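You operate a simulated robot arm through the tools that you are given. There is no shell and no other tool.

You run a simulated robot arm. Do the job below in one go: nothing can be reset, and whatever is moved stays where it is left.

TASK
Drive the screw that the job card names to its mark.
Fine: grey drill, first its ring to the figure on that screw's plate and its slider to in; after, stand it on the bench and lock the slider; the other screw stays.

Only the result counts: the job must be done as asked and must still hold three seconds after the hand-in. Knocking over, shifting, dropping, spilling or breaking anything else fails it.

THE ROBOT
A 6-joint arm with a two-finger gripper, fixed in place. Base frame: the origin is on the floor under the middle of its stand, x ahead of it, y to its left, z up; the work surface is at about z = 0.82. Lengths are in m, angles in rad, forces in N, time in s.
It reaches about 1.572 m from its shoulder. Its first joint turns from -2.897 to 2.897 rad. Payload 2.45 kg.
The TCP is the grasp point between the finger pads, 0.02 m short of the fingertips. In the tool frame z runs along the fingers and y along their closing line. The gripper opens to 0.14 m; its body begins 0.168 m behind the TCP.
Orientation is that of the tool frame in the base frame, as a unit quaternion [x, y, z, w]. With the fingers straight down and closing along the base's y, the tool's x points along the base's -x, its y along +y and its z along -z.

THE INTERFACE
- The arm moves only by the tool servo_tool. Its argument "moves" is a list of rows, each a list of 2 entries, a list of its own where there are three numbers: the shift along the base's x, y, z in m, then the turn, a rotation vector about the base's x, y, z in rad. In form: [[[x, y, z], [rx, ry, rz]], ...]. A call has 1 to 20 rows; each row shifts and turns the commanded pose from where the row before left it. "claw" is the opening, from 0 (shut) to 1 (fully open), set as the call begins (left out, the last holds). Each row takes 0.2 s and may step no farther than 0.05 m and 0.15 rad from the row before; otherwise, or with a gripper value out of range, the whole call is refused. A pose out of reach is approached as far as the arm can. The call stops where the force on the tool passes 50 N (or 10 N more than at its start, if that is more) or the arm is blocked; 0.2 s more then pass. The fingers move at their own pace (about 0.045 m/s each) and stop on an object; they squeeze with about 27 N. The grip force told is the motor's: it shows also when the fingers shut on nothing. Time passes only in rows, and 0.2 s behind the last, so rows that do not move let the fingers close. The reply holds the time, the measured pose of the TCP, the force on the tool along the base axes, the opening and the grip force, in the units named above and with some noise, with the torque about the TCP (base axes, N m) and any sound that the robot's microphone picked up.
- Cameras (640 x 400 px; columns grow to the right, rows downward): "scene" is fixed at [0.398, 0.6503, 1.5266]; the picture's right is [0.14, -0.99, 0.00], its down [-0.80, -0.12, -0.59] and it looks along [0.58, 0.09, -0.81] (base axes); focal length 214 px, centre (320, 200). "wrist" rides on the gripper at [0.078, 0.011, -0.209] in the tool frame; the picture's right is [-0.14, 0.99, 0.00], its down [-0.92, -0.13, -0.37] and it looks along [-0.37, -0.05, 0.93] (tool axes); focal length 280 px, centre (320, 200). There is no depth. A picture from a camera that has moved, and an enlarged one, comes with that camera's place and axes in the base frame and with its lens.
- camera(camera): a new picture of that camera. The clock stands still meanwhile.
- close_up(camera, box): a new picture of the part [left, top, right, bottom] of that camera's present view, enlarged. The clock stands still meanwhile.
- sign_off(): hands the job in; it is judged then, once.

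Places have to be worked out from the pictures, the camera data and where the tool is seen. Open the gripper and draw the arm clear of the work before you hand the job in, unless the task says otherwise.

The tools are called after "Request:" by a JSON object that holds its "op" and its "data". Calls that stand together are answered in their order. servo_tool: Moves the arm, as the interface text tells. Its arguments: {"type":"object","properties":{"moves":{"type":"array","items":{"type":"array"}},"claw":{"type":"number"}},"required":["moves"]} The other tools are called the same way: camera (camera) takes a picture; close_up (camera, box) takes an enlarged picture of a part of a camera's view; sign_off () hands the job in.

At the start:

```text
time_s: 0.0
position: [0.6515, 0.1871, 1.3176]
tcp_rot: [0.001, 1.0, 0.001, 0.0]
ft_force: [-0.9, 0.3, 0.1]
ft_torque: [0.02, 0.01, -0.02]
opening: 0.1401
finger_force: 0.0
```

scene: 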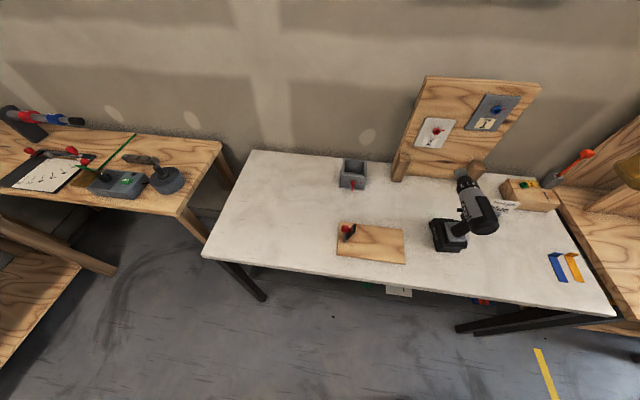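
wrist: 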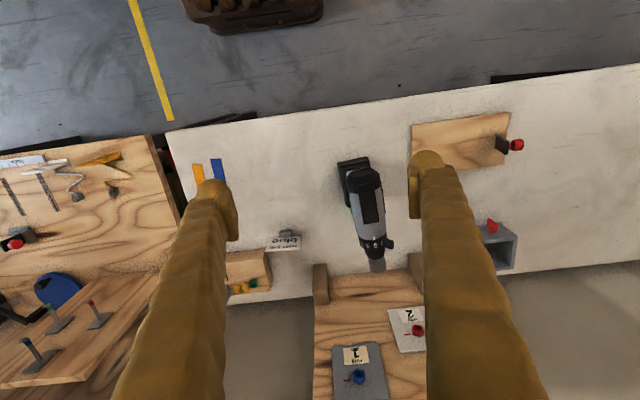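

I'll begin by looking closely at the scene: the job card, the board with the two screws, the drill.

Request:
{"op": "close_up", "data": {"camera": "scene", "box": [380, 70, 560, 190]}}

Request:
{"op": "close_up", "data": {"camera": "scene", "box": [420, 160, 600, 290]}}

Request:
{"op": "close_up", "data": {"camera": "wrist", "box": [180, 140, 440, 300]}}

Request:
{"op": "close_up", "data": {"camera": "wrist", "box": [310, 250, 460, 400]}}

Request:
{"op": "close_up", "data": {"camera": "scene", "box": [320, 140, 480, 290]}}

```text
3.33 times, centred on (470, 130) of scene
camera zoom: at [0.398, 0.6503, 1.5266], right [0.14, -0.99, 0.0], down [-0.8, -0.12, -0.59], along [0.58, 0.09, -0.81], focal length 715 px, centre (-180, 433)
```

zoom: 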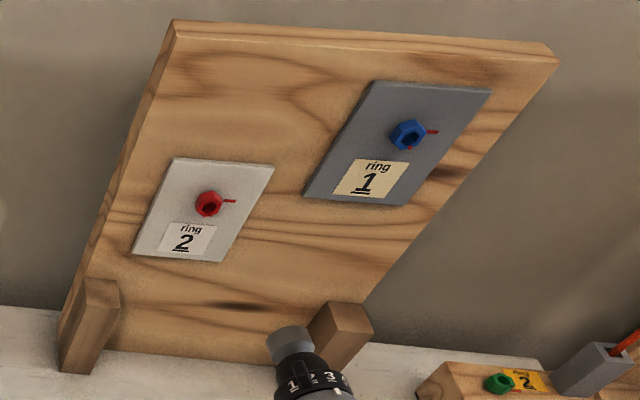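

```text
3.08 times, centred on (510, 225) of scene
camera zoom: at [0.398, 0.6503, 1.5266], right [0.14, -0.99, 0.0], down [-0.8, -0.12, -0.59], along [0.58, 0.09, -0.81], focal length 660 px, centre (-265, 123)
```

zoom: 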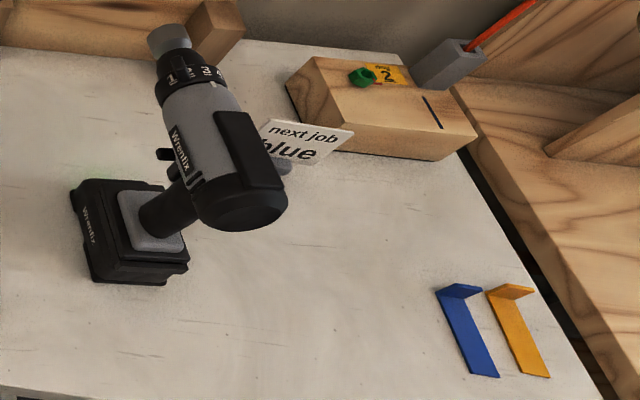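

```text
2.46 times, centred on (310, 220) of wrist
camera zoom: at [0.5738, 0.197, 1.5254], right [0.14, 0.99, 0.0], down [0.92, -0.13, 0.37], along [0.37, -0.05, -0.93], focal length 690 px, centre (345, 151)
```

zoom: 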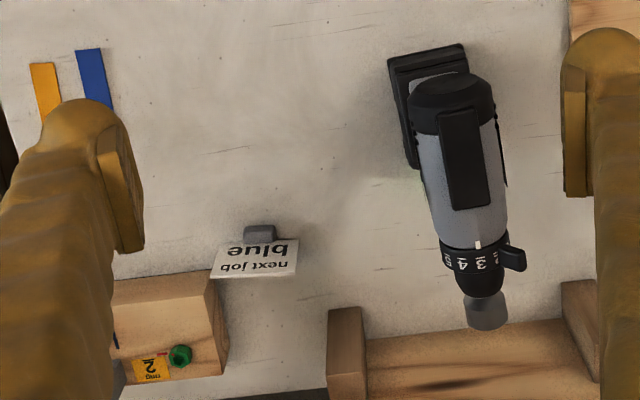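

```text
2.67 times, centred on (385, 325) of wrist
camera zoom: at [0.5738, 0.197, 1.5254], right [0.14, 0.99, 0.0], down [0.92, -0.13, 0.37], along [0.37, -0.05, -0.93], focal length 748 px, centre (147, -133)
```

zoom: 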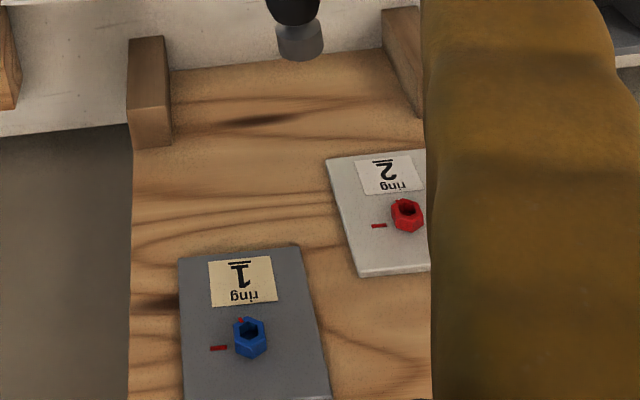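

```text
2.67 times, centred on (400, 215) of scene
camera zoom: at [0.398, 0.6503, 1.5266], right [0.14, -0.99, 0.0], down [-0.8, -0.12, -0.59], along [0.58, 0.09, -0.81], focal length 572 px, centre (107, 160)
```

zoom: 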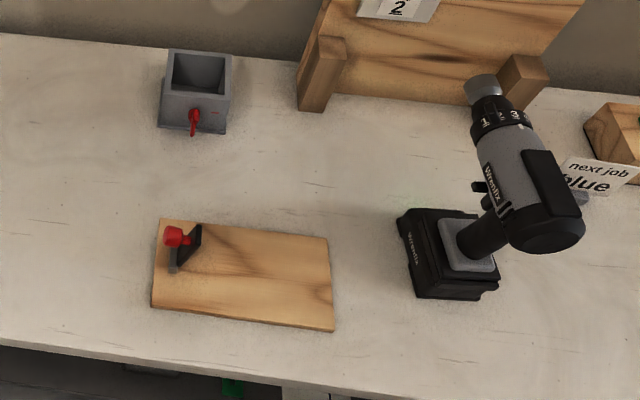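

The card reads "blue", and the blue screw's plate says ring 1. The screw is at about (1.09, 0.20, 1.15), and the drill lies along +x with its tip near (0.94, 0.27, 1.0). I'll tilt the wrist camera to look at the drill's left side.

Request:
{"op": "servo_tool", "data": {"moves": [[[0.01, 0.03, -0.016], [-0.12, 0, 0]], [[0.01, 0.03, -0.016], [-0.12, 0, 0]], [[0.01, 0.03, -0.016], [-0.12, 0, 0]], [[0.01, 0.03, -0.016], [-0.12, 0, 0]], [[0.01, 0.03, -0.016], [-0.12, 0, 0]], [[0.01, 0.03, -0.016], [-0.12, 0, 0]], [[0.01, 0.03, -0.016], [-0.12, 0, 0]], [[0.01, 0.03, -0.016], [-0.12, 0, 0]], [[0.01, 0.03, -0.016], [-0.12, 0, 0]], [[0.01, 0.03, -0.016], [-0.12, 0, 0]]], "claw": 1.0}}

Request:
{"op": "camera", "data": {"camera": "wrist"}}

Request:
{"op": "camera", "data": {"camera": "scene"}}

```text
time_s: 2.2
position: [0.7444, 0.4408, 1.1194]
tcp_rot: [-0.01, 0.831, -0.555, 0.014]
ft_force: [-1.1, -0.2, -0.1]
ft_torque: [0.18, 0.0, 0.02]
opening: 0.1396
finger_force: 0.1
out of reach, approached as far as the arm can: row 9, 10
```

```text
taken
camera wrist: at [0.6587, 0.6352, 1.188], right [0.14, 0.38, -0.91], down [0.91, 0.32, 0.27], along [0.4, -0.87, -0.3], focal length 280 px, centre (320, 200)
```

wrist: 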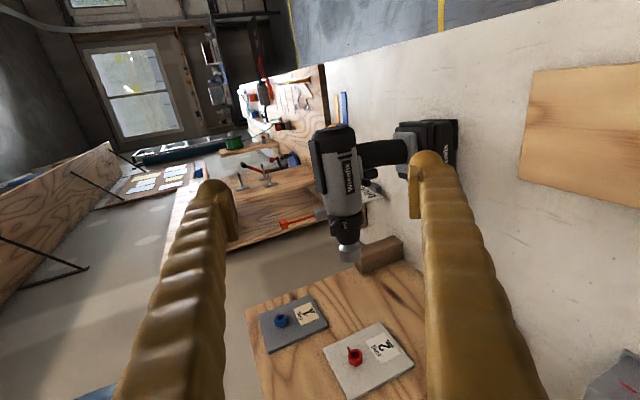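

```text
taken
```

scene: 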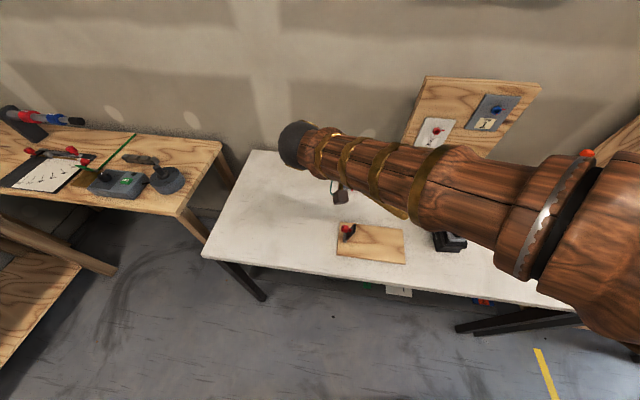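

I can see the drill from its left side. I'll zoom in on the trigger, slider and ring.

Request:
{"op": "close_up", "data": {"camera": "wrist", "box": [290, 110, 470, 270]}}

Request:
{"op": "close_up", "data": {"camera": "wrist", "box": [300, 120, 390, 200]}}

Request:
{"op": "close_up", "data": {"camera": "wrist", "box": [310, 190, 400, 270]}}

Request:
{"op": "close_up", "data": {"camera": "wrist", "box": [250, 280, 430, 400]}}

```text
2.50 times, centred on (380, 190) of wrist
camera zoom: at [0.6587, 0.6352, 1.188], right [0.14, 0.38, -0.91], down [0.91, 0.32, 0.27], along [0.4, -0.87, -0.3], focal length 701 px, centre (170, 225)
```

zoom: 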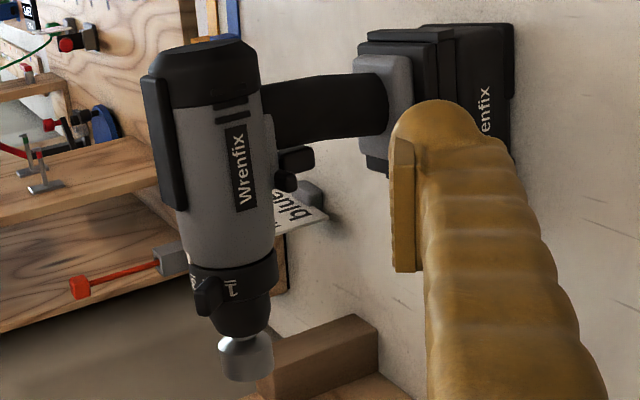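

```text
5.00 times, centred on (345, 160) of wrist
camera zoom: at [0.6587, 0.6352, 1.188], right [0.14, 0.38, -0.91], down [0.91, 0.32, 0.27], along [0.4, -0.87, -0.3], focal length 1402 px, centre (195, 400)
```

zoom: 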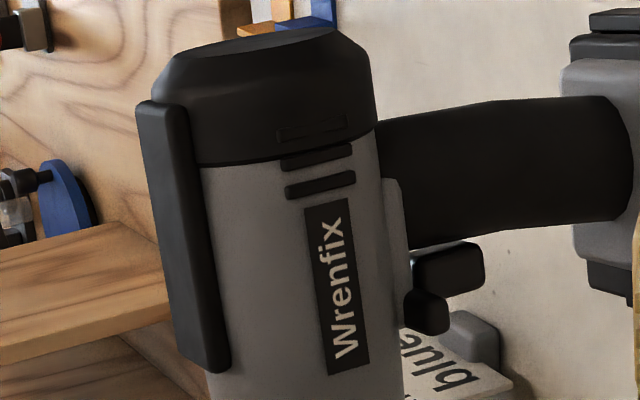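

```text
5.00 times, centred on (355, 230) of wrist
camera zoom: at [0.6587, 0.6352, 1.188], right [0.14, 0.38, -0.91], down [0.91, 0.32, 0.27], along [0.4, -0.87, -0.3], focal length 1402 px, centre (145, 50)
```

zoom: 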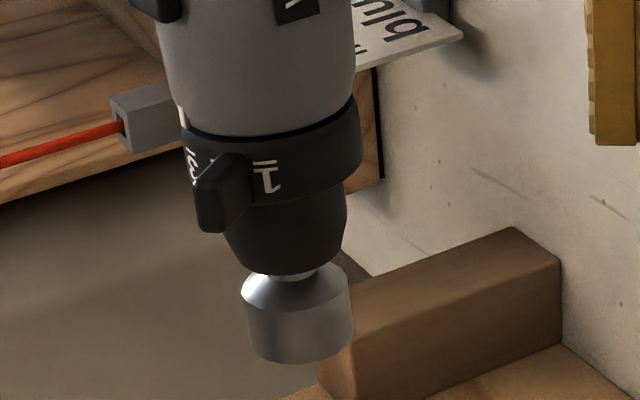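

```text
3.33 times, centred on (340, 340) of wrist
camera zoom: at [0.6587, 0.6352, 1.188], right [0.14, 0.38, -0.91], down [0.91, 0.32, 0.27], along [0.4, -0.87, -0.3], focal length 935 px, centre (253, -267)
```

zoom: 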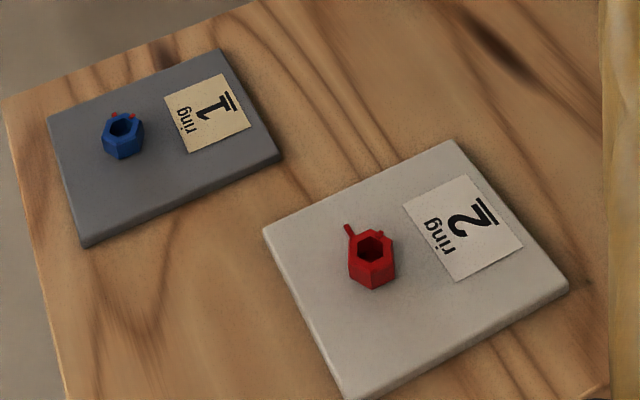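

Close-ups render sharply, so I'll zoom further on the trigger and slider zone and on the ring.

Request:
{"op": "close_up", "data": {"camera": "wrist", "box": [350, 160, 398, 190]}}

Request:
{"op": "close_up", "data": {"camera": "wrist", "box": [335, 205, 383, 235]}}

Request:
{"op": "close_up", "data": {"camera": "wrist", "box": [260, 295, 308, 335]}}

Request:
{"op": "close_up", "data": {"camera": "wrist", "box": [330, 335, 378, 375]}}

```text
13.33 times, centred on (374, 175) of wrist
camera zoom: at [0.6587, 0.6352, 1.188], right [0.14, 0.38, -0.91], down [0.91, 0.32, 0.27], along [0.4, -0.87, -0.3], focal length 3738 px, centre (-400, 533)
```

zoom: 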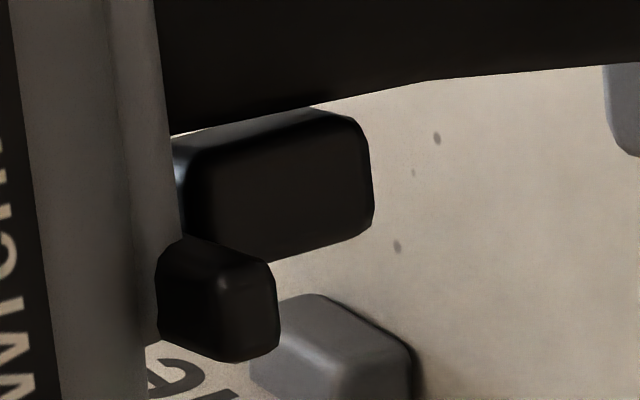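

```text
13.33 times, centred on (359, 220) of wrist
camera zoom: at [0.6587, 0.6352, 1.188], right [0.14, 0.38, -0.91], down [0.91, 0.32, 0.27], along [0.4, -0.87, -0.3], focal length 3738 px, centre (-200, -67)
```

zoom: 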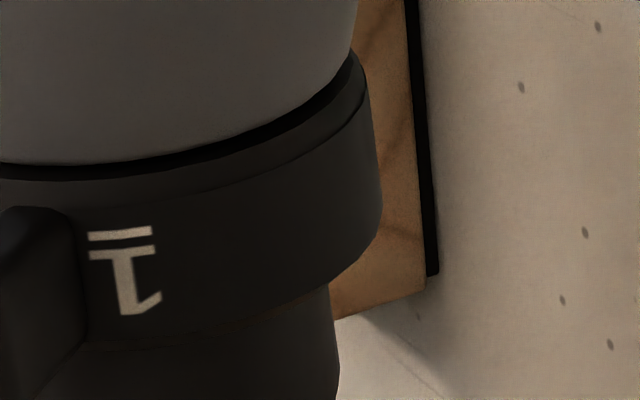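

```text
10.00 times, centred on (284, 315) of wrist
camera zoom: at [0.6587, 0.6352, 1.188], right [0.14, 0.38, -0.91], down [0.91, 0.32, 0.27], along [0.4, -0.87, -0.3], focal length 2804 px, centre (680, -950)
```

zoom: 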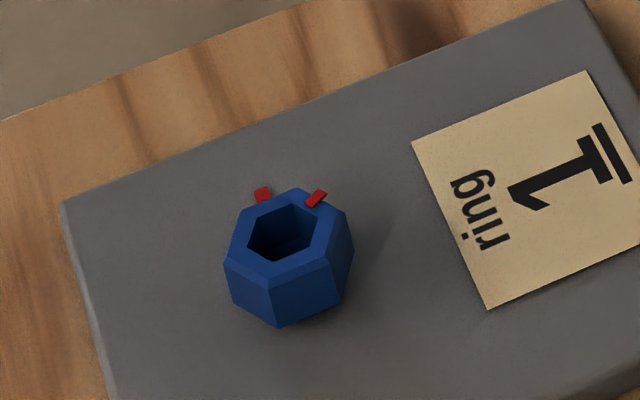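

```text
10.00 times, centred on (354, 355) of wrist
camera zoom: at [0.6587, 0.6352, 1.188], right [0.14, 0.38, -0.91], down [0.91, 0.32, 0.27], along [0.4, -0.87, -0.3], focal length 2804 px, centre (-20, -1350)
```

zoom: 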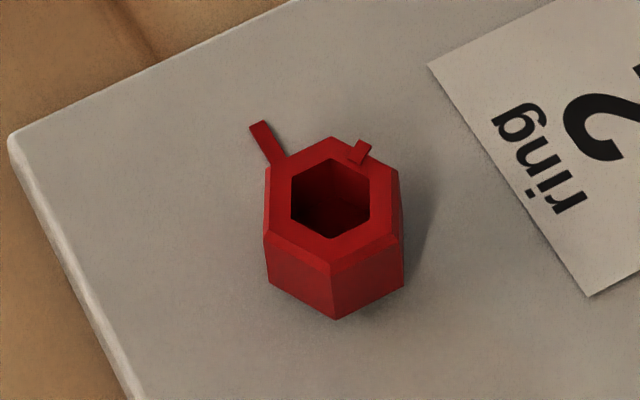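

The blue head has a red tick that must line up with the red mark on its plate. Next I'll turn the gripper about its own axis to get an upright view from the left, a little closer to the drill.

Request:
{"op": "servo_tool", "data": {"moves": [[[0.0, -0.005, -0.003], [0, 0.132, 0.0544]], [[0.0, -0.005, -0.003], [0, 0.132, 0.0544]], [[0.0, -0.005, -0.003], [0, 0.132, 0.0544]], [[0.0, -0.005, -0.003], [0, 0.132, 0.0544]], [[0.0, -0.005, -0.003], [0, 0.132, 0.0544]], [[0.0, -0.005, -0.003], [0, 0.132, 0.0544]], [[0.0, -0.005, -0.003], [0, 0.132, 0.0544]], [[0.0, -0.005, -0.003], [0, 0.132, 0.0544]], [[0.0, -0.005, -0.003], [0, 0.132, 0.0544]], [[0.0, -0.005, -0.003], [0, 0.132, 0.0544]], [[0.0, -0.005, -0.003], [0, 0.132, 0.0544]]]}}

Request:
{"op": "camera", "data": {"camera": "wrist"}}

Request:
{"op": "camera", "data": {"camera": "scene"}}

```text
time_s: 4.6
position: [0.7408, 0.3754, 1.0753]
tcp_rot: [0.593, -0.582, 0.399, 0.388]
ft_force: [-0.8, 0.2, 0.3]
ft_torque: [-0.04, 0.02, 0.0]
opening: 0.1399
finger_force: 0.0
out of reach, approached as far as the arm can: row 1
```

```text
taken
camera wrist: at [0.7262, 0.5381, 1.2274], right [-0.99, 0.03, -0.13], down [0.12, 0.69, -0.71], along [0.07, -0.72, -0.69], focal length 280 px, centre (320, 200)
```

wrist: 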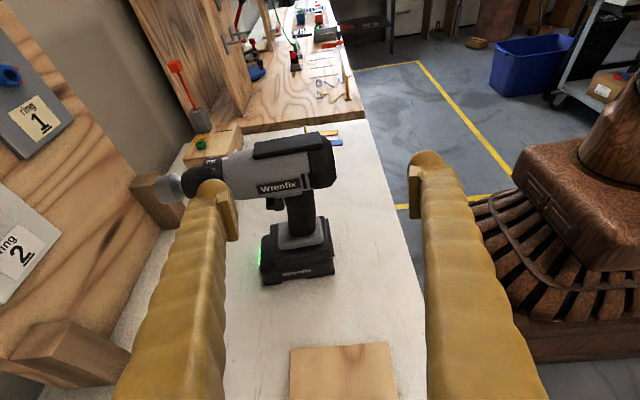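

```text
taken
```

scene: 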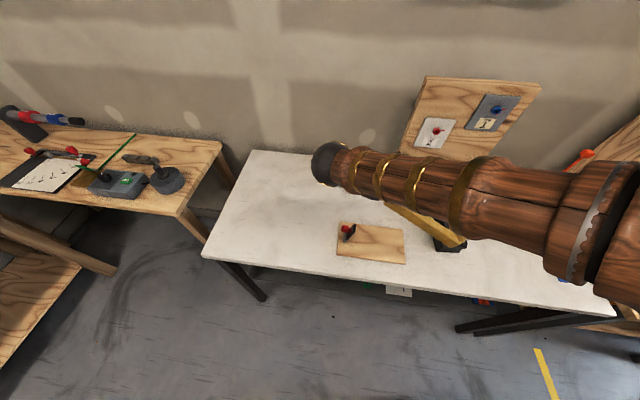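

I have an upright left-side view now. I'll zoom in on the drill's details.

Request:
{"op": "close_up", "data": {"camera": "wrist", "box": [150, 120, 345, 290]}}

Request:
{"op": "close_up", "data": {"camera": "wrist", "box": [245, 180, 325, 230]}}

Request:
{"op": "close_up", "data": {"camera": "wrist", "box": [150, 145, 230, 205]}}

Request:
{"op": "close_up", "data": {"camera": "wrist", "box": [240, 210, 340, 290]}}

```text
2.35 times, centred on (248, 205) of wrist
camera zoom: at [0.7262, 0.5381, 1.2274], right [-0.99, 0.03, -0.13], down [0.12, 0.69, -0.71], along [0.07, -0.72, -0.69], focal length 660 px, centre (491, 188)
```

zoom: 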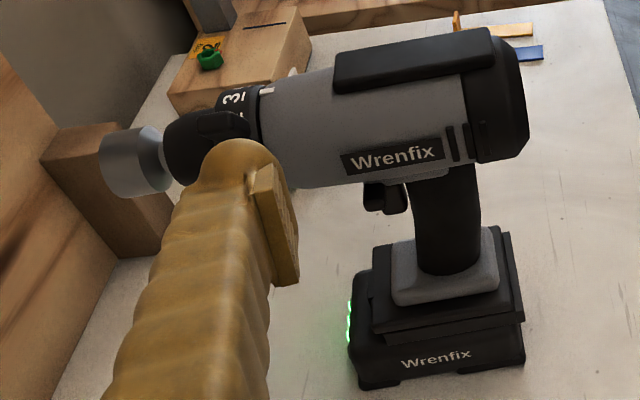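

```text
8.00 times, centred on (285, 205) of wrist
camera zoom: at [0.7262, 0.5381, 1.2274], right [-0.99, 0.03, -0.13], down [0.12, 0.69, -0.71], along [0.07, -0.72, -0.69], focal length 2243 px, centre (600, 160)
```

zoom: 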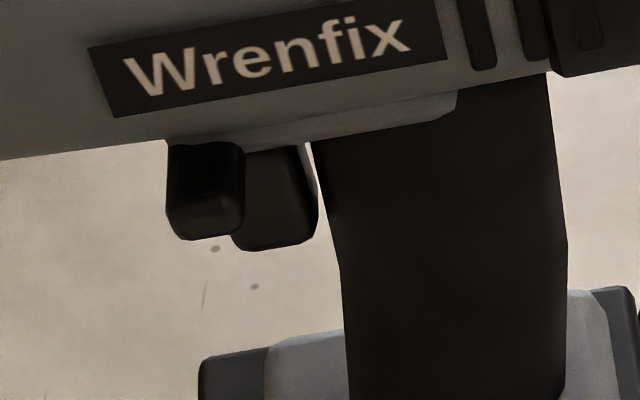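

```text
6.67 times, centred on (190, 175) of wrist
camera zoom: at [0.7262, 0.5381, 1.2274], right [-0.99, 0.03, -0.13], down [0.12, 0.69, -0.71], along [0.07, -0.72, -0.69], focal length 1869 px, centre (1187, 367)
```

zoom: 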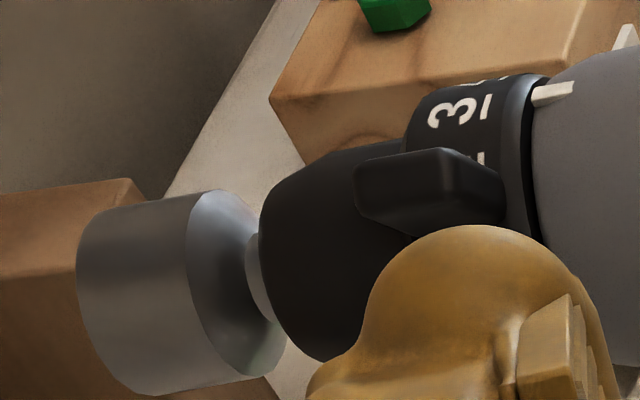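

```text
5.00 times, centred on (290, 250) of wrist
camera zoom: at [0.7262, 0.5381, 1.2274], right [-0.99, 0.03, -0.13], down [0.12, 0.69, -0.71], along [0.07, -0.72, -0.69], focal length 1402 px, centre (470, -50)
```

zoom: 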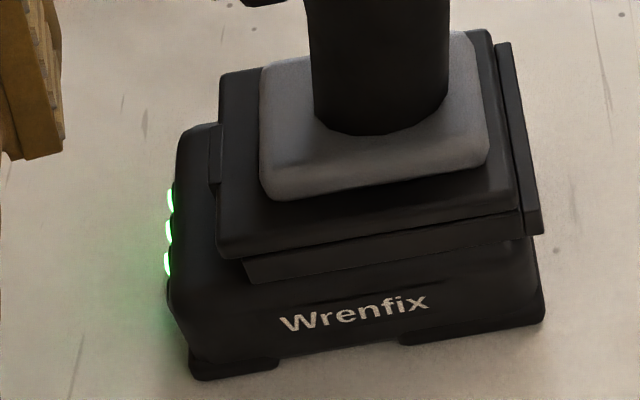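

The white body mark points at ring figure 3, so the ring has to go from 3 to 1. I need to see the slider from the other side too, so I'll swing over the drill to its right side with the camera riding low.

Request:
{"op": "servo_tool", "data": {"moves": [[[0.0075, -0.0144, 0.0219], [0.1475, 0, 0]], [[0.0075, -0.0144, 0.0219], [0.1475, 0, 0]], [[0.0075, -0.0144, 0.0219], [0.1475, 0, 0]], [[0.0075, -0.0144, 0.0219], [0.1475, 0, 0]], [[0.0075, -0.0144, 0.0219], [0.1475, 0, 0]], [[0.0075, -0.0144, 0.0219], [0.1475, 0, 0]], [[0.0075, -0.0144, 0.0219], [0.1475, 0, 0]], [[0.0075, -0.0144, 0.0219], [0.1475, 0, 0]], [[0.001, -0.0178, -0.024], [0.1444, 0, 0]], [[0.001, -0.0178, -0.024], [0.1444, 0, 0]], [[0.001, -0.0178, -0.024], [0.1444, 0, 0]], [[0.001, -0.0178, -0.024], [0.1444, 0, 0]], [[0.001, -0.0178, -0.024], [0.1444, 0, 0]], [[0.001, -0.0178, -0.024], [0.1444, 0, 0]], [[0.001, -0.0178, -0.024], [0.1444, 0, 0]], [[0.001, -0.0178, -0.024], [0.1444, 0, 0]], [[0.001, -0.0178, -0.024], [0.1444, 0, 0]]]}}

Request:
{"op": "camera", "data": {"camera": "wrist"}}

Request:
{"op": "camera", "data": {"camera": "scene"}}

```text
time_s: 8.2
position: [0.8083, 0.1017, 1.037]
tcp_rot: [-0.558, 0.567, 0.422, 0.435]
ft_force: [0.7, -0.6, 0.3]
ft_torque: [-0.07, -0.02, 0.01]
opening: 0.1398
finger_force: 0.0
```

```text
taken
camera wrist: at [0.7933, -0.1204, 1.0171], right [-0.99, 0.06, 0.13], down [0.12, -0.11, 0.99], along [0.07, 0.99, 0.11], focal length 280 px, centre (320, 200)
```

wrist: 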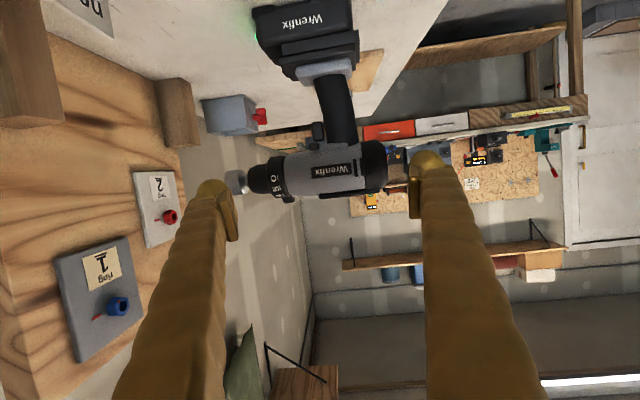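

```text
taken
```

scene: 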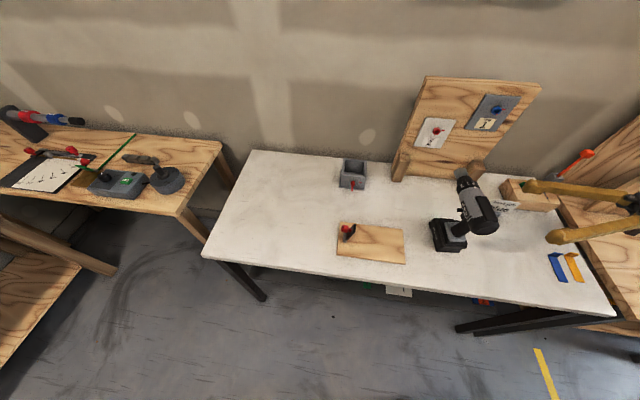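

I'm on the right side now (the image is upside down). I'll zoom on the drill's right side, and on the drill from the unobstructed scene camera.

Request:
{"op": "close_up", "data": {"camera": "wrist", "box": [220, 70, 400, 210]}}

Request:
{"op": "close_up", "data": {"camera": "wrist", "box": [290, 110, 365, 165]}}

Request:
{"op": "close_up", "data": {"camera": "wrist", "box": [220, 150, 300, 210]}}

Request:
{"op": "close_up", "data": {"camera": "scene", "box": [430, 170, 510, 230]}}

Request:
{"op": "close_up", "data": {"camera": "scene", "box": [450, 200, 480, 222]}}

Request:
{"op": "close_up", "data": {"camera": "scene", "box": [450, 170, 486, 196]}}

```text
2.86 times, centred on (310, 140) of wrist
camera zoom: at [0.7933, -0.1204, 1.0171], right [-0.99, 0.06, 0.13], down [0.12, -0.11, 0.99], along [0.07, 0.99, 0.11], focal length 801 px, centre (349, 371)
```

zoom: 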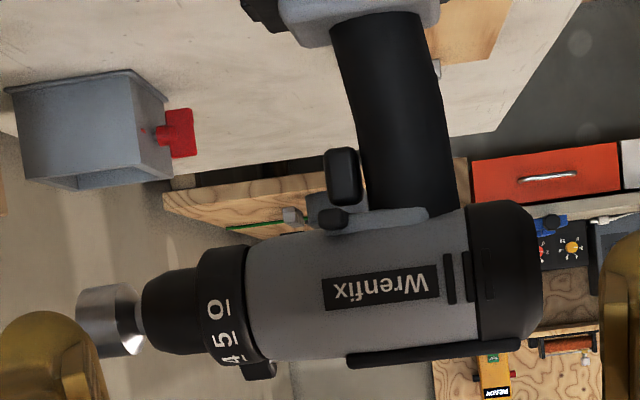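

```text
7.27 times, centred on (328, 138) of wrist
camera zoom: at [0.7933, -0.1204, 1.0171], right [-0.99, 0.06, 0.13], down [0.12, -0.11, 0.99], along [0.07, 0.99, 0.11], focal length 2039 px, centre (266, 654)
```

zoom: 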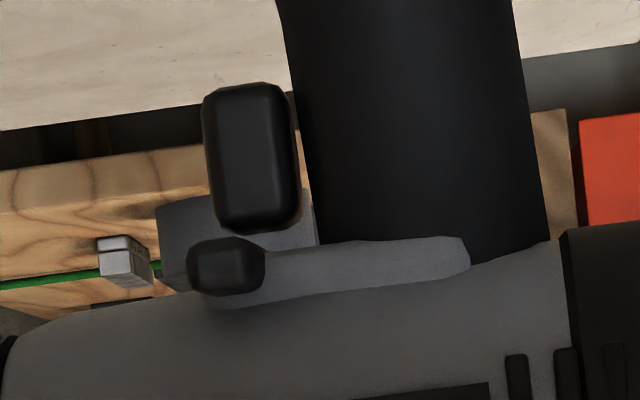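

```text
6.67 times, centred on (260, 180) of wrist
camera zoom: at [0.7933, -0.1204, 1.0171], right [-0.99, 0.06, 0.13], down [0.12, -0.11, 0.99], along [0.07, 0.99, 0.11], focal length 1869 px, centre (720, 333)
```

zoom: 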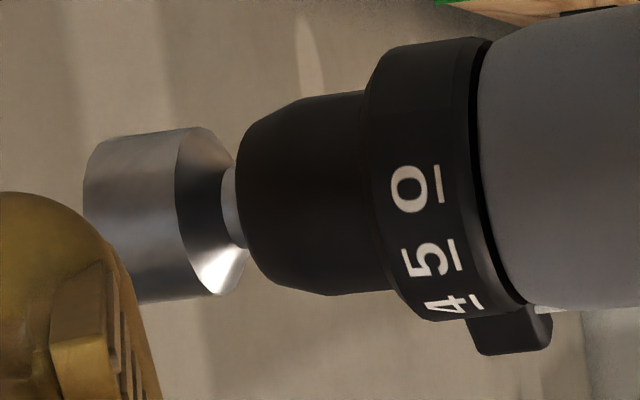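

```text
6.67 times, centred on (470, 200) of scene
camera zoom: at [0.398, 0.6503, 1.5266], right [0.14, -0.99, 0.0], down [-0.8, -0.12, -0.59], along [0.58, 0.09, -0.81], focal length 1430 px, centre (-680, 200)
```

zoom: 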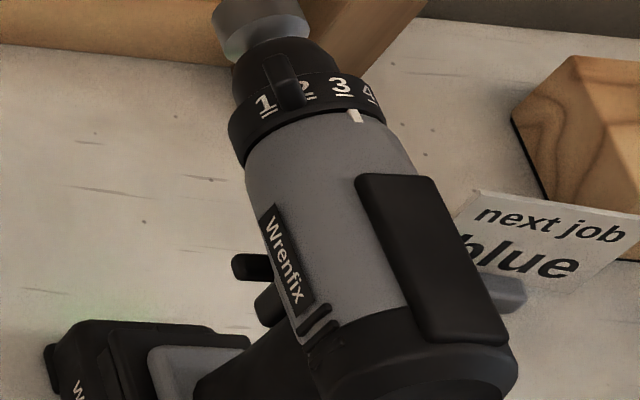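

```text
16.00 times, centred on (465, 211) of scene
camera zoom: at [0.398, 0.6503, 1.5266], right [0.14, -0.99, 0.0], down [-0.8, -0.12, -0.59], along [0.58, 0.09, -0.81], focal length 3432 px, centre (-2000, 24)
```

zoom: 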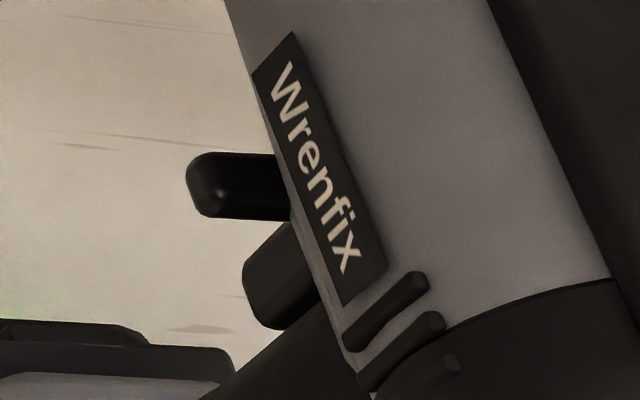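

```text
15.38 times, centred on (468, 183) of scene
camera zoom: at [0.398, 0.6503, 1.5266], right [0.14, -0.99, 0.0], down [-0.8, -0.12, -0.59], along [0.58, 0.09, -0.81], focal length 3300 px, centre (-1957, 462)
```

zoom: 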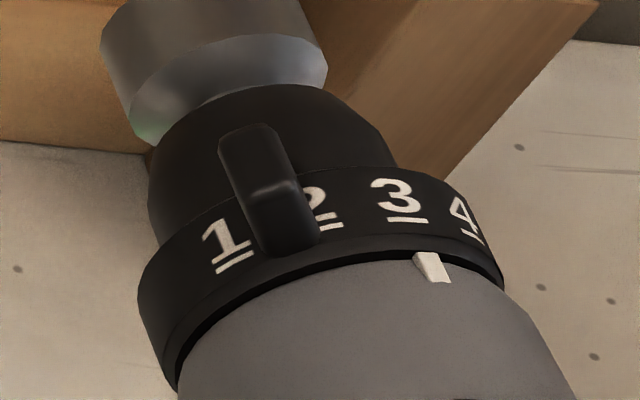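

The slider is a crossbar below the body, just ahead of the trigger, and it sticks out on both sides. To measure how far it protrudes on each side, I'll yaw the camera to look from behind on the right, a little lower.

Request:
{"op": "servo_tool", "data": {"moves": [[[-0.0217, 0.0036, -0.0094], [0, 0, -0.13]], [[-0.0217, 0.0036, -0.0094], [0, 0, -0.13]], [[-0.0217, 0.0036, -0.0094], [0, 0, -0.13]], [[-0.0217, 0.0036, -0.0094], [0, 0, -0.13]], [[-0.0217, 0.0036, -0.0094], [0, 0, -0.13]]]}}

Request:
{"op": "camera", "data": {"camera": "wrist"}}

```text
time_s: 9.4
position: [0.7003, 0.1195, 0.9894]
tcp_rot: [-0.348, 0.717, 0.261, 0.544]
ft_force: [0.1, -0.5, -0.5]
ft_torque: [0.0, -0.01, 0.04]
opening: 0.14
finger_force: 0.1
```

```text
taken
camera wrist: at [0.5534, -0.0478, 0.9697], right [-0.75, 0.65, 0.13], down [0.03, -0.16, 0.99], along [0.66, 0.75, 0.1], focal length 280 px, centre (320, 200)
```

wrist: 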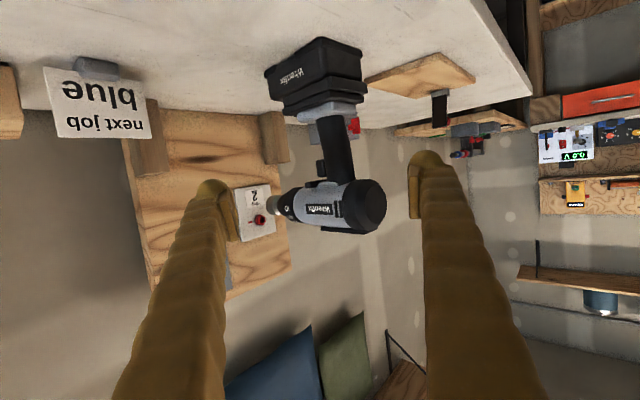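

Zooming on the slider from behind on the right.

Request:
{"op": "close_up", "data": {"camera": "wrist", "box": [300, 150, 356, 190]}}

Request:
{"op": "close_up", "data": {"camera": "wrist", "box": [250, 90, 400, 240]}}

Request:
{"op": "close_up", "data": {"camera": "wrist", "box": [40, 55, 160, 145]}}

```text
10.00 times, centred on (328, 170) of wrist
camera zoom: at [0.5534, -0.0478, 0.9697], right [-0.75, 0.65, 0.13], down [0.03, -0.16, 0.99], along [0.66, 0.75, 0.1], focal length 2804 px, centre (240, 500)
```

zoom: 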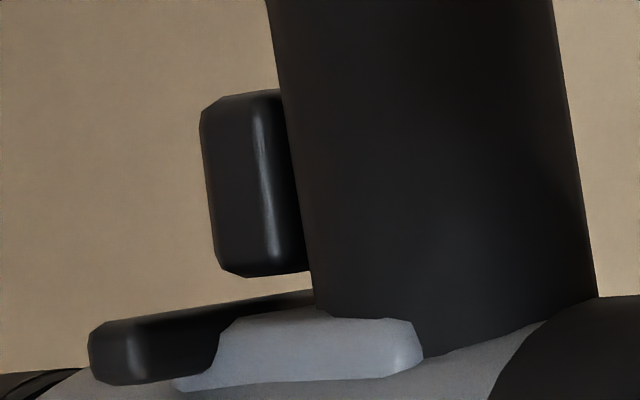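

```text
2.67 times, centred on (325, 165) of wrist
camera zoom: at [0.5534, -0.0478, 0.9697], right [-0.75, 0.65, 0.13], down [0.03, -0.16, 0.99], along [0.66, 0.75, 0.1], focal length 748 px, centre (307, 293)
```

zoom: 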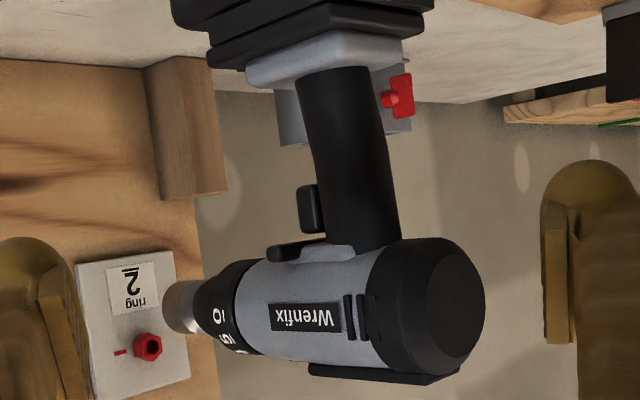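

```text
4.44 times, centred on (100, 100) of wrist
camera zoom: at [0.5534, -0.0478, 0.9697], right [-0.75, 0.65, 0.13], down [0.03, -0.16, 0.99], along [0.66, 0.75, 0.1], focal length 1246 px, centre (1298, 644)
```

zoom: 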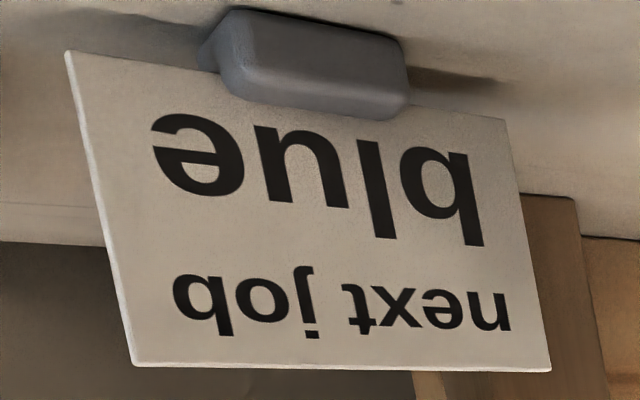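

The crossbar runs through just below the body. I'll look for labels or arrows on the slider ends and on the rest of the drill at higher zoom.

Request:
{"op": "close_up", "data": {"camera": "wrist", "box": [304, 174, 344, 194]}}

Request:
{"op": "close_up", "data": {"camera": "wrist", "box": [260, 170, 340, 230]}}

Request:
{"op": "close_up", "data": {"camera": "wrist", "box": [260, 30, 380, 120]}}

Request:
{"op": "close_up", "data": {"camera": "scene", "box": [425, 205, 475, 255]}}

Request:
{"op": "close_up", "data": {"camera": "scene", "box": [462, 195, 502, 240]}}

Request:
{"op": "close_up", "data": {"camera": "scene", "box": [380, 280, 420, 305]}}

```text
16.00 times, centred on (324, 184) of wrist
camera zoom: at [0.5534, -0.0478, 0.9697], right [-0.75, 0.65, 0.13], down [0.03, -0.16, 0.99], along [0.66, 0.75, 0.1], focal length 4486 px, centre (256, 456)
```

zoom: 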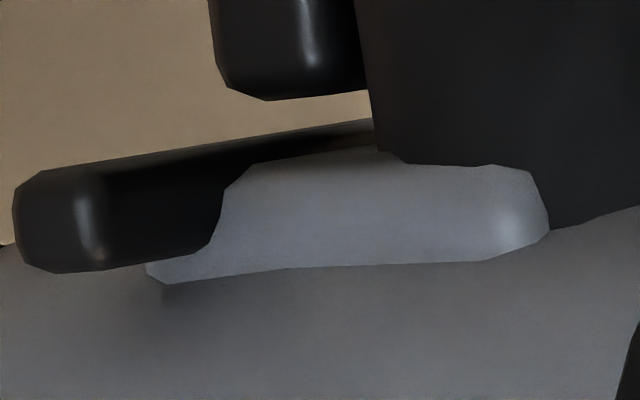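

```text
6.67 times, centred on (300, 200) of wrist
camera zoom: at [0.5534, -0.0478, 0.9697], right [-0.75, 0.65, 0.13], down [0.03, -0.16, 0.99], along [0.66, 0.75, 0.1], focal length 1869 px, centre (453, 200)
```

zoom: 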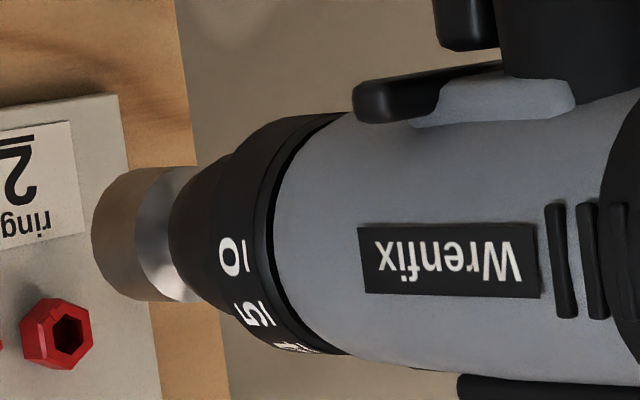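

```text
4.44 times, centred on (320, 75) of wrist
camera zoom: at [0.5534, -0.0478, 0.9697], right [-0.75, 0.65, 0.13], down [0.03, -0.16, 0.99], along [0.66, 0.75, 0.1], focal length 1246 px, centre (320, 756)
```

zoom: 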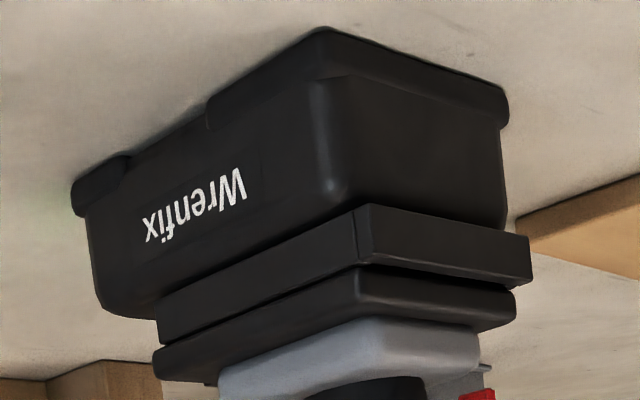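

```text
8.00 times, centred on (450, 230) of scene
camera zoom: at [0.398, 0.6503, 1.5266], right [0.14, -0.99, 0.0], down [-0.8, -0.12, -0.59], along [0.58, 0.09, -0.81], focal length 1716 px, centre (-720, -40)
```

zoom: 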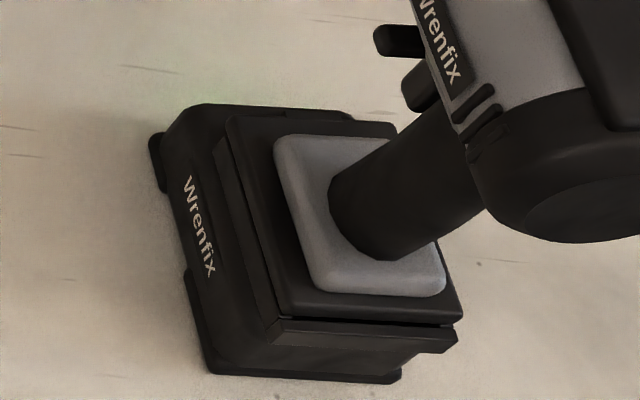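

```text
8.89 times, centred on (482, 218) of scene
camera zoom: at [0.398, 0.6503, 1.5266], right [0.14, -0.99, 0.0], down [-0.8, -0.12, -0.59], along [0.58, 0.09, -0.81], focal length 1906 px, centre (-1120, 44)
```

zoom: 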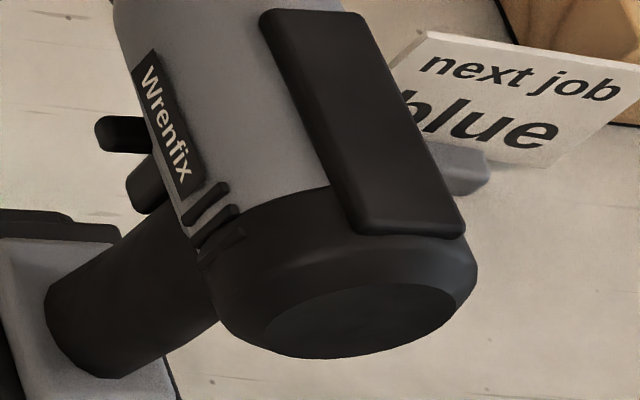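

```text
16.00 times, centred on (400, 292) of scene
camera zoom: at [0.398, 0.6503, 1.5266], right [0.14, -0.99, 0.0], down [-0.8, -0.12, -0.59], along [0.58, 0.09, -0.81], focal length 3432 px, centre (-960, -1280)
```

zoom: 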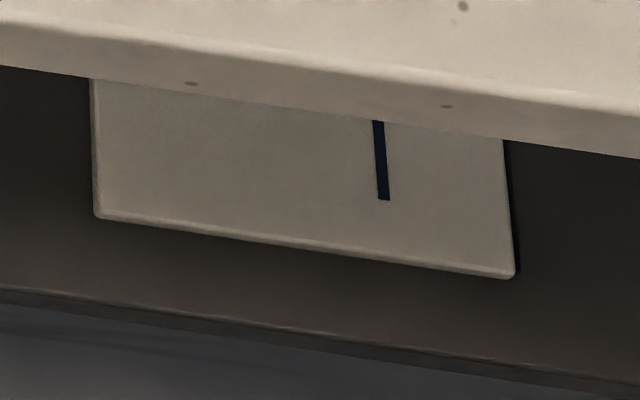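

There's a small plate hanging on the front edge of the bench with some drawing on it, possibly instructions for the slider. I'll raise the arm, return to fingers-down and go look at that plate.

Request:
{"op": "servo_tool", "data": {"moves": [[[-0.01, 0, 0.04], [0, 0, 0.13]], [[-0.01, 0, 0.04], [0, 0, 0.13]], [[-0.01, 0, 0.04], [0, 0, 0.13]], [[-0.01, 0, 0.04], [0, 0, 0.13]], [[-0.01, 0, 0.04], [0, 0, 0.13]], [[-0.01, 0.015, 0.015], [-0.1444, 0, 0]], [[-0.01, 0.015, 0.015], [-0.1444, 0, 0]], [[-0.01, 0.015, 0.015], [-0.1444, 0, 0]], [[-0.01, 0.015, 0.015], [-0.1444, 0, 0]], [[-0.01, 0.015, 0.015], [-0.1444, 0, 0]], [[-0.01, 0.015, 0.015], [-0.1444, 0, 0]], [[-0.01, 0.015, 0.015], [-0.1444, 0, 0]], [[-0.01, 0.015, 0.015], [-0.1444, 0, 0]], [[-0.01, 0.015, 0.015], [-0.1444, 0, 0]]]}}

Request:
{"op": "servo_tool", "data": {"moves": [[[-0.01, 0.015, -0.01], [0, 0, -0.1428]], [[-0.01, 0.015, -0.01], [0, 0, -0.1428]], [[-0.01, 0.015, -0.01], [0, 0, -0.1428]], [[-0.01, 0.015, -0.01], [0, 0, -0.1428]], [[-0.01, 0.015, -0.01], [0, 0, -0.1428]], [[-0.01, 0.015, -0.01], [0, 0, -0.1428]], [[-0.01, 0.015, -0.01], [0, 0, -0.1428]], [[-0.01, 0.015, -0.01], [0, 0, -0.1428]], [[-0.01, 0.015, -0.01], [0, 0, -0.1428]], [[-0.01, 0.015, -0.01], [0, 0, -0.1428]], [[-0.01, 0.015, -0.01], [0, 0, -0.1428]], [[0, 0, -0.04], [0, -0.135, 0]], [[0, 0, -0.04], [0, -0.135, 0]], [[0, 0, -0.04], [0, -0.135, 0]]]}}

Request:
{"op": "camera", "data": {"camera": "wrist"}}

Request:
{"op": "camera", "data": {"camera": "scene"}}

```text
time_s: 12.4
position: [0.5589, 0.2536, 1.3245]
tcp_rot: [0.707, -0.707, 0.008, -0.008]
ft_force: [0.2, 0.4, 0.5]
ft_torque: [0.04, 0.0, -0.02]
opening: 0.1398
finger_force: 0.1
```

```text
time_s: 15.4
position: [0.4519, 0.4191, 1.0923]
tcp_rot: [0.002, 0.979, -0.01, 0.201]
ft_force: [0.2, 0.1, -0.4]
ft_torque: [0.01, 0.0, -0.01]
opening: 0.14
finger_force: 0.0
```

```text
taken
camera wrist: at [0.2973, 0.4336, 1.2536], right [0.13, 0.99, 0.04], down [0.7, -0.12, 0.71], along [0.7, -0.07, -0.71], focal length 280 px, centre (320, 200)
```

wrist: 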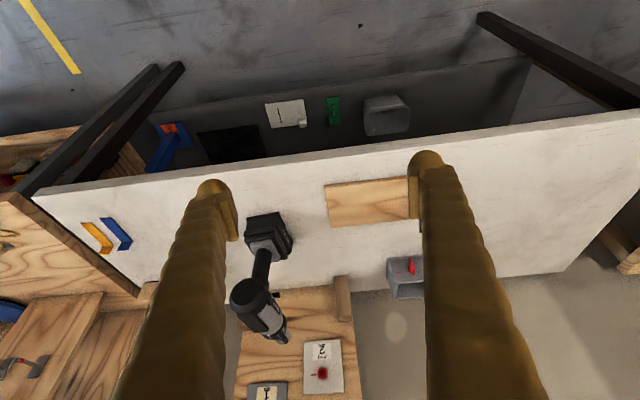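

```text
taken
```

scene: 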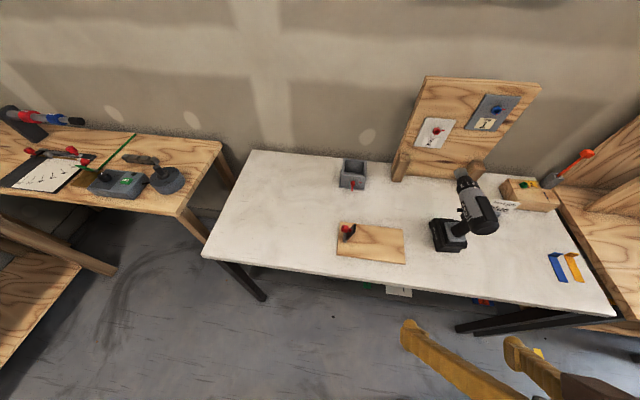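

I'll zoom on the items beneath the bench edge.

Request:
{"op": "close_up", "data": {"camera": "wrist", "box": [255, 90, 315, 135]}}

Request:
{"op": "close_up", "data": {"camera": "wrist", "box": [140, 80, 420, 200]}}

Request:
{"op": "close_up", "data": {"camera": "wrist", "box": [225, 200, 305, 350]}}

```text
8.89 times, centred on (285, 112) of wrist
camera zoom: at [0.2973, 0.4336, 1.2536], right [0.13, 0.99, 0.04], down [0.7, -0.12, 0.71], along [0.7, -0.07, -0.71], focal length 2492 px, centre (631, 978)
```

zoom: 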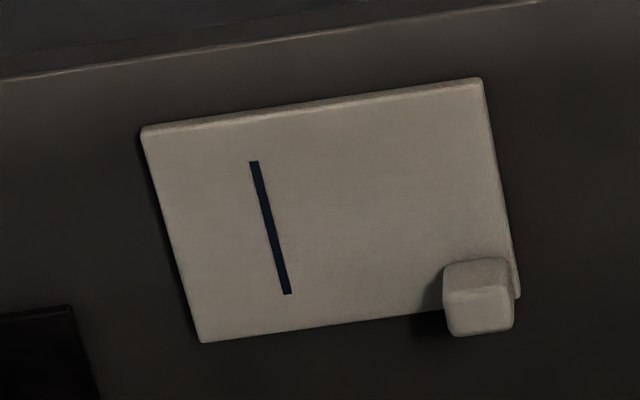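

```text
2.29 times, centred on (280, 140) of wrist
camera zoom: at [0.2973, 0.4336, 1.2536], right [0.13, 0.99, 0.04], down [0.7, -0.12, 0.71], along [0.7, -0.07, -0.71], focal length 641 px, centre (411, 337)
```

zoom: 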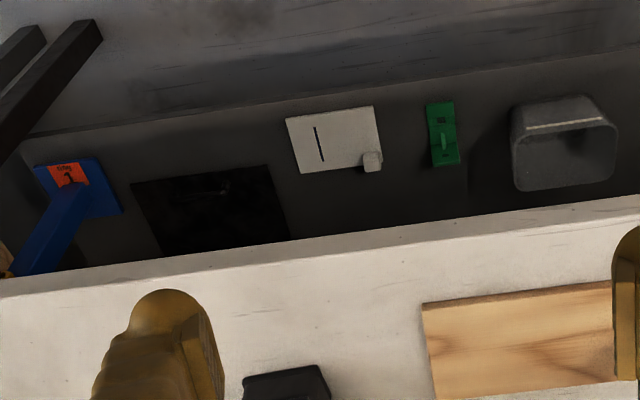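

```text
2.67 times, centred on (265, 275) of wrist
camera zoom: at [0.2973, 0.4336, 1.2536], right [0.13, 0.99, 0.04], down [0.7, -0.12, 0.71], along [0.7, -0.07, -0.71], focal length 748 px, centre (467, 0)
```

zoom: 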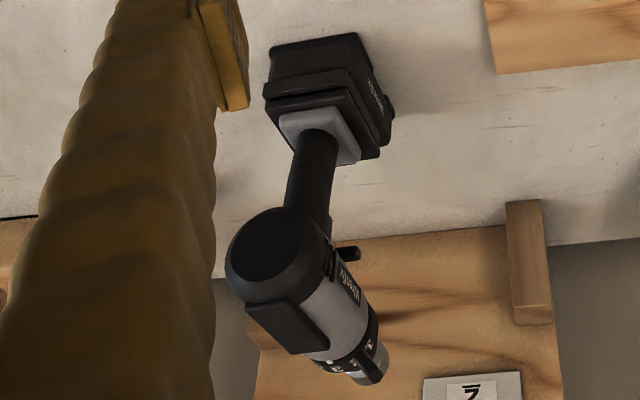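

Those are just unrelated things on a lower shelf. From here I can see the slider's left protrusion, so I'll measure it with high zoom.

Request:
{"op": "close_up", "data": {"camera": "wrist", "box": [252, 280, 292, 305]}}

Request:
{"op": "close_up", "data": {"camera": "wrist", "box": [225, 265, 305, 345]}}

```text
16.00 times, centred on (272, 292) of wrist
camera zoom: at [0.2973, 0.4336, 1.2536], right [0.13, 0.99, 0.04], down [0.7, -0.12, 0.71], along [0.7, -0.07, -0.71], focal length 4486 px, centre (1088, -1280)
```

zoom: 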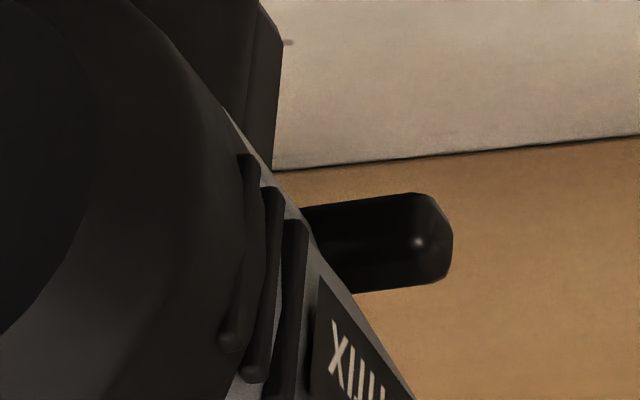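

```text
5.00 times, centred on (265, 305) of wrist
camera zoom: at [0.2973, 0.4336, 1.2536], right [0.13, 0.99, 0.04], down [0.7, -0.12, 0.71], along [0.7, -0.07, -0.71], focal length 1402 px, centre (595, -325)
```

zoom: 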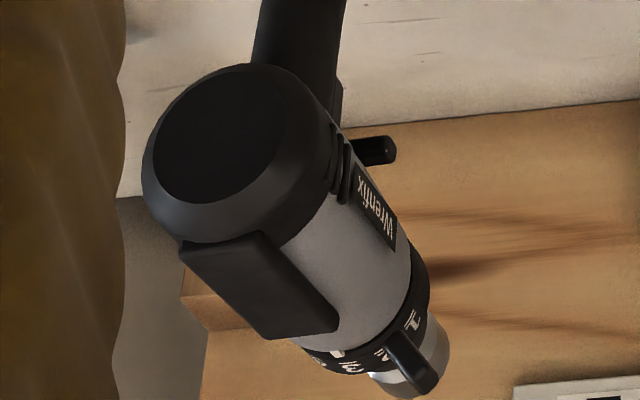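

The slider spans roughly y = 0.228 to 0.292 around the drill's mid-plane of about 0.26, so it is now centred, which is locked. I'll check the finger geometry in the scene view before planning contact.

Request:
{"op": "close_up", "data": {"camera": "scene", "box": [390, 310, 550, 400]}}

Request:
{"op": "close_up", "data": {"camera": "wrist", "box": [170, 140, 470, 330]}}

```text
4.00 times, centred on (470, 355) of scene
camera zoom: at [0.398, 0.6503, 1.5266], right [0.14, -0.99, 0.0], down [-0.8, -0.12, -0.59], along [0.58, 0.09, -0.81], focal length 858 px, centre (-280, -420)
```

zoom: 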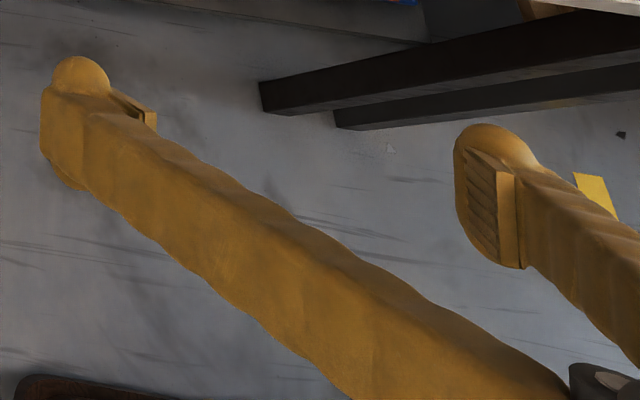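

```text
2.11 times, centred on (320, 235) of wrist
camera zoom: at [0.2973, 0.4336, 1.2536], right [0.13, 0.99, 0.04], down [0.7, -0.12, 0.71], along [0.7, -0.07, -0.71], focal length 590 px, centre (320, 126)
```

zoom: 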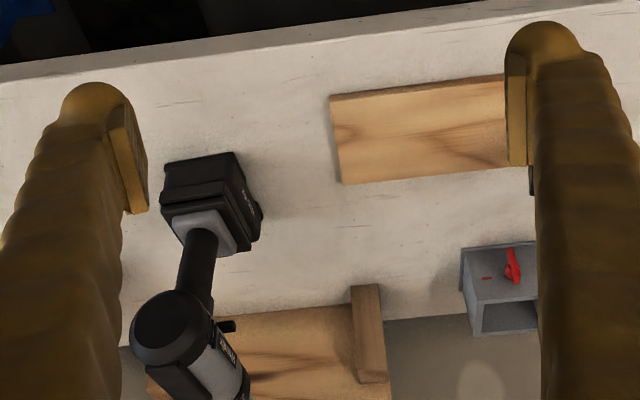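

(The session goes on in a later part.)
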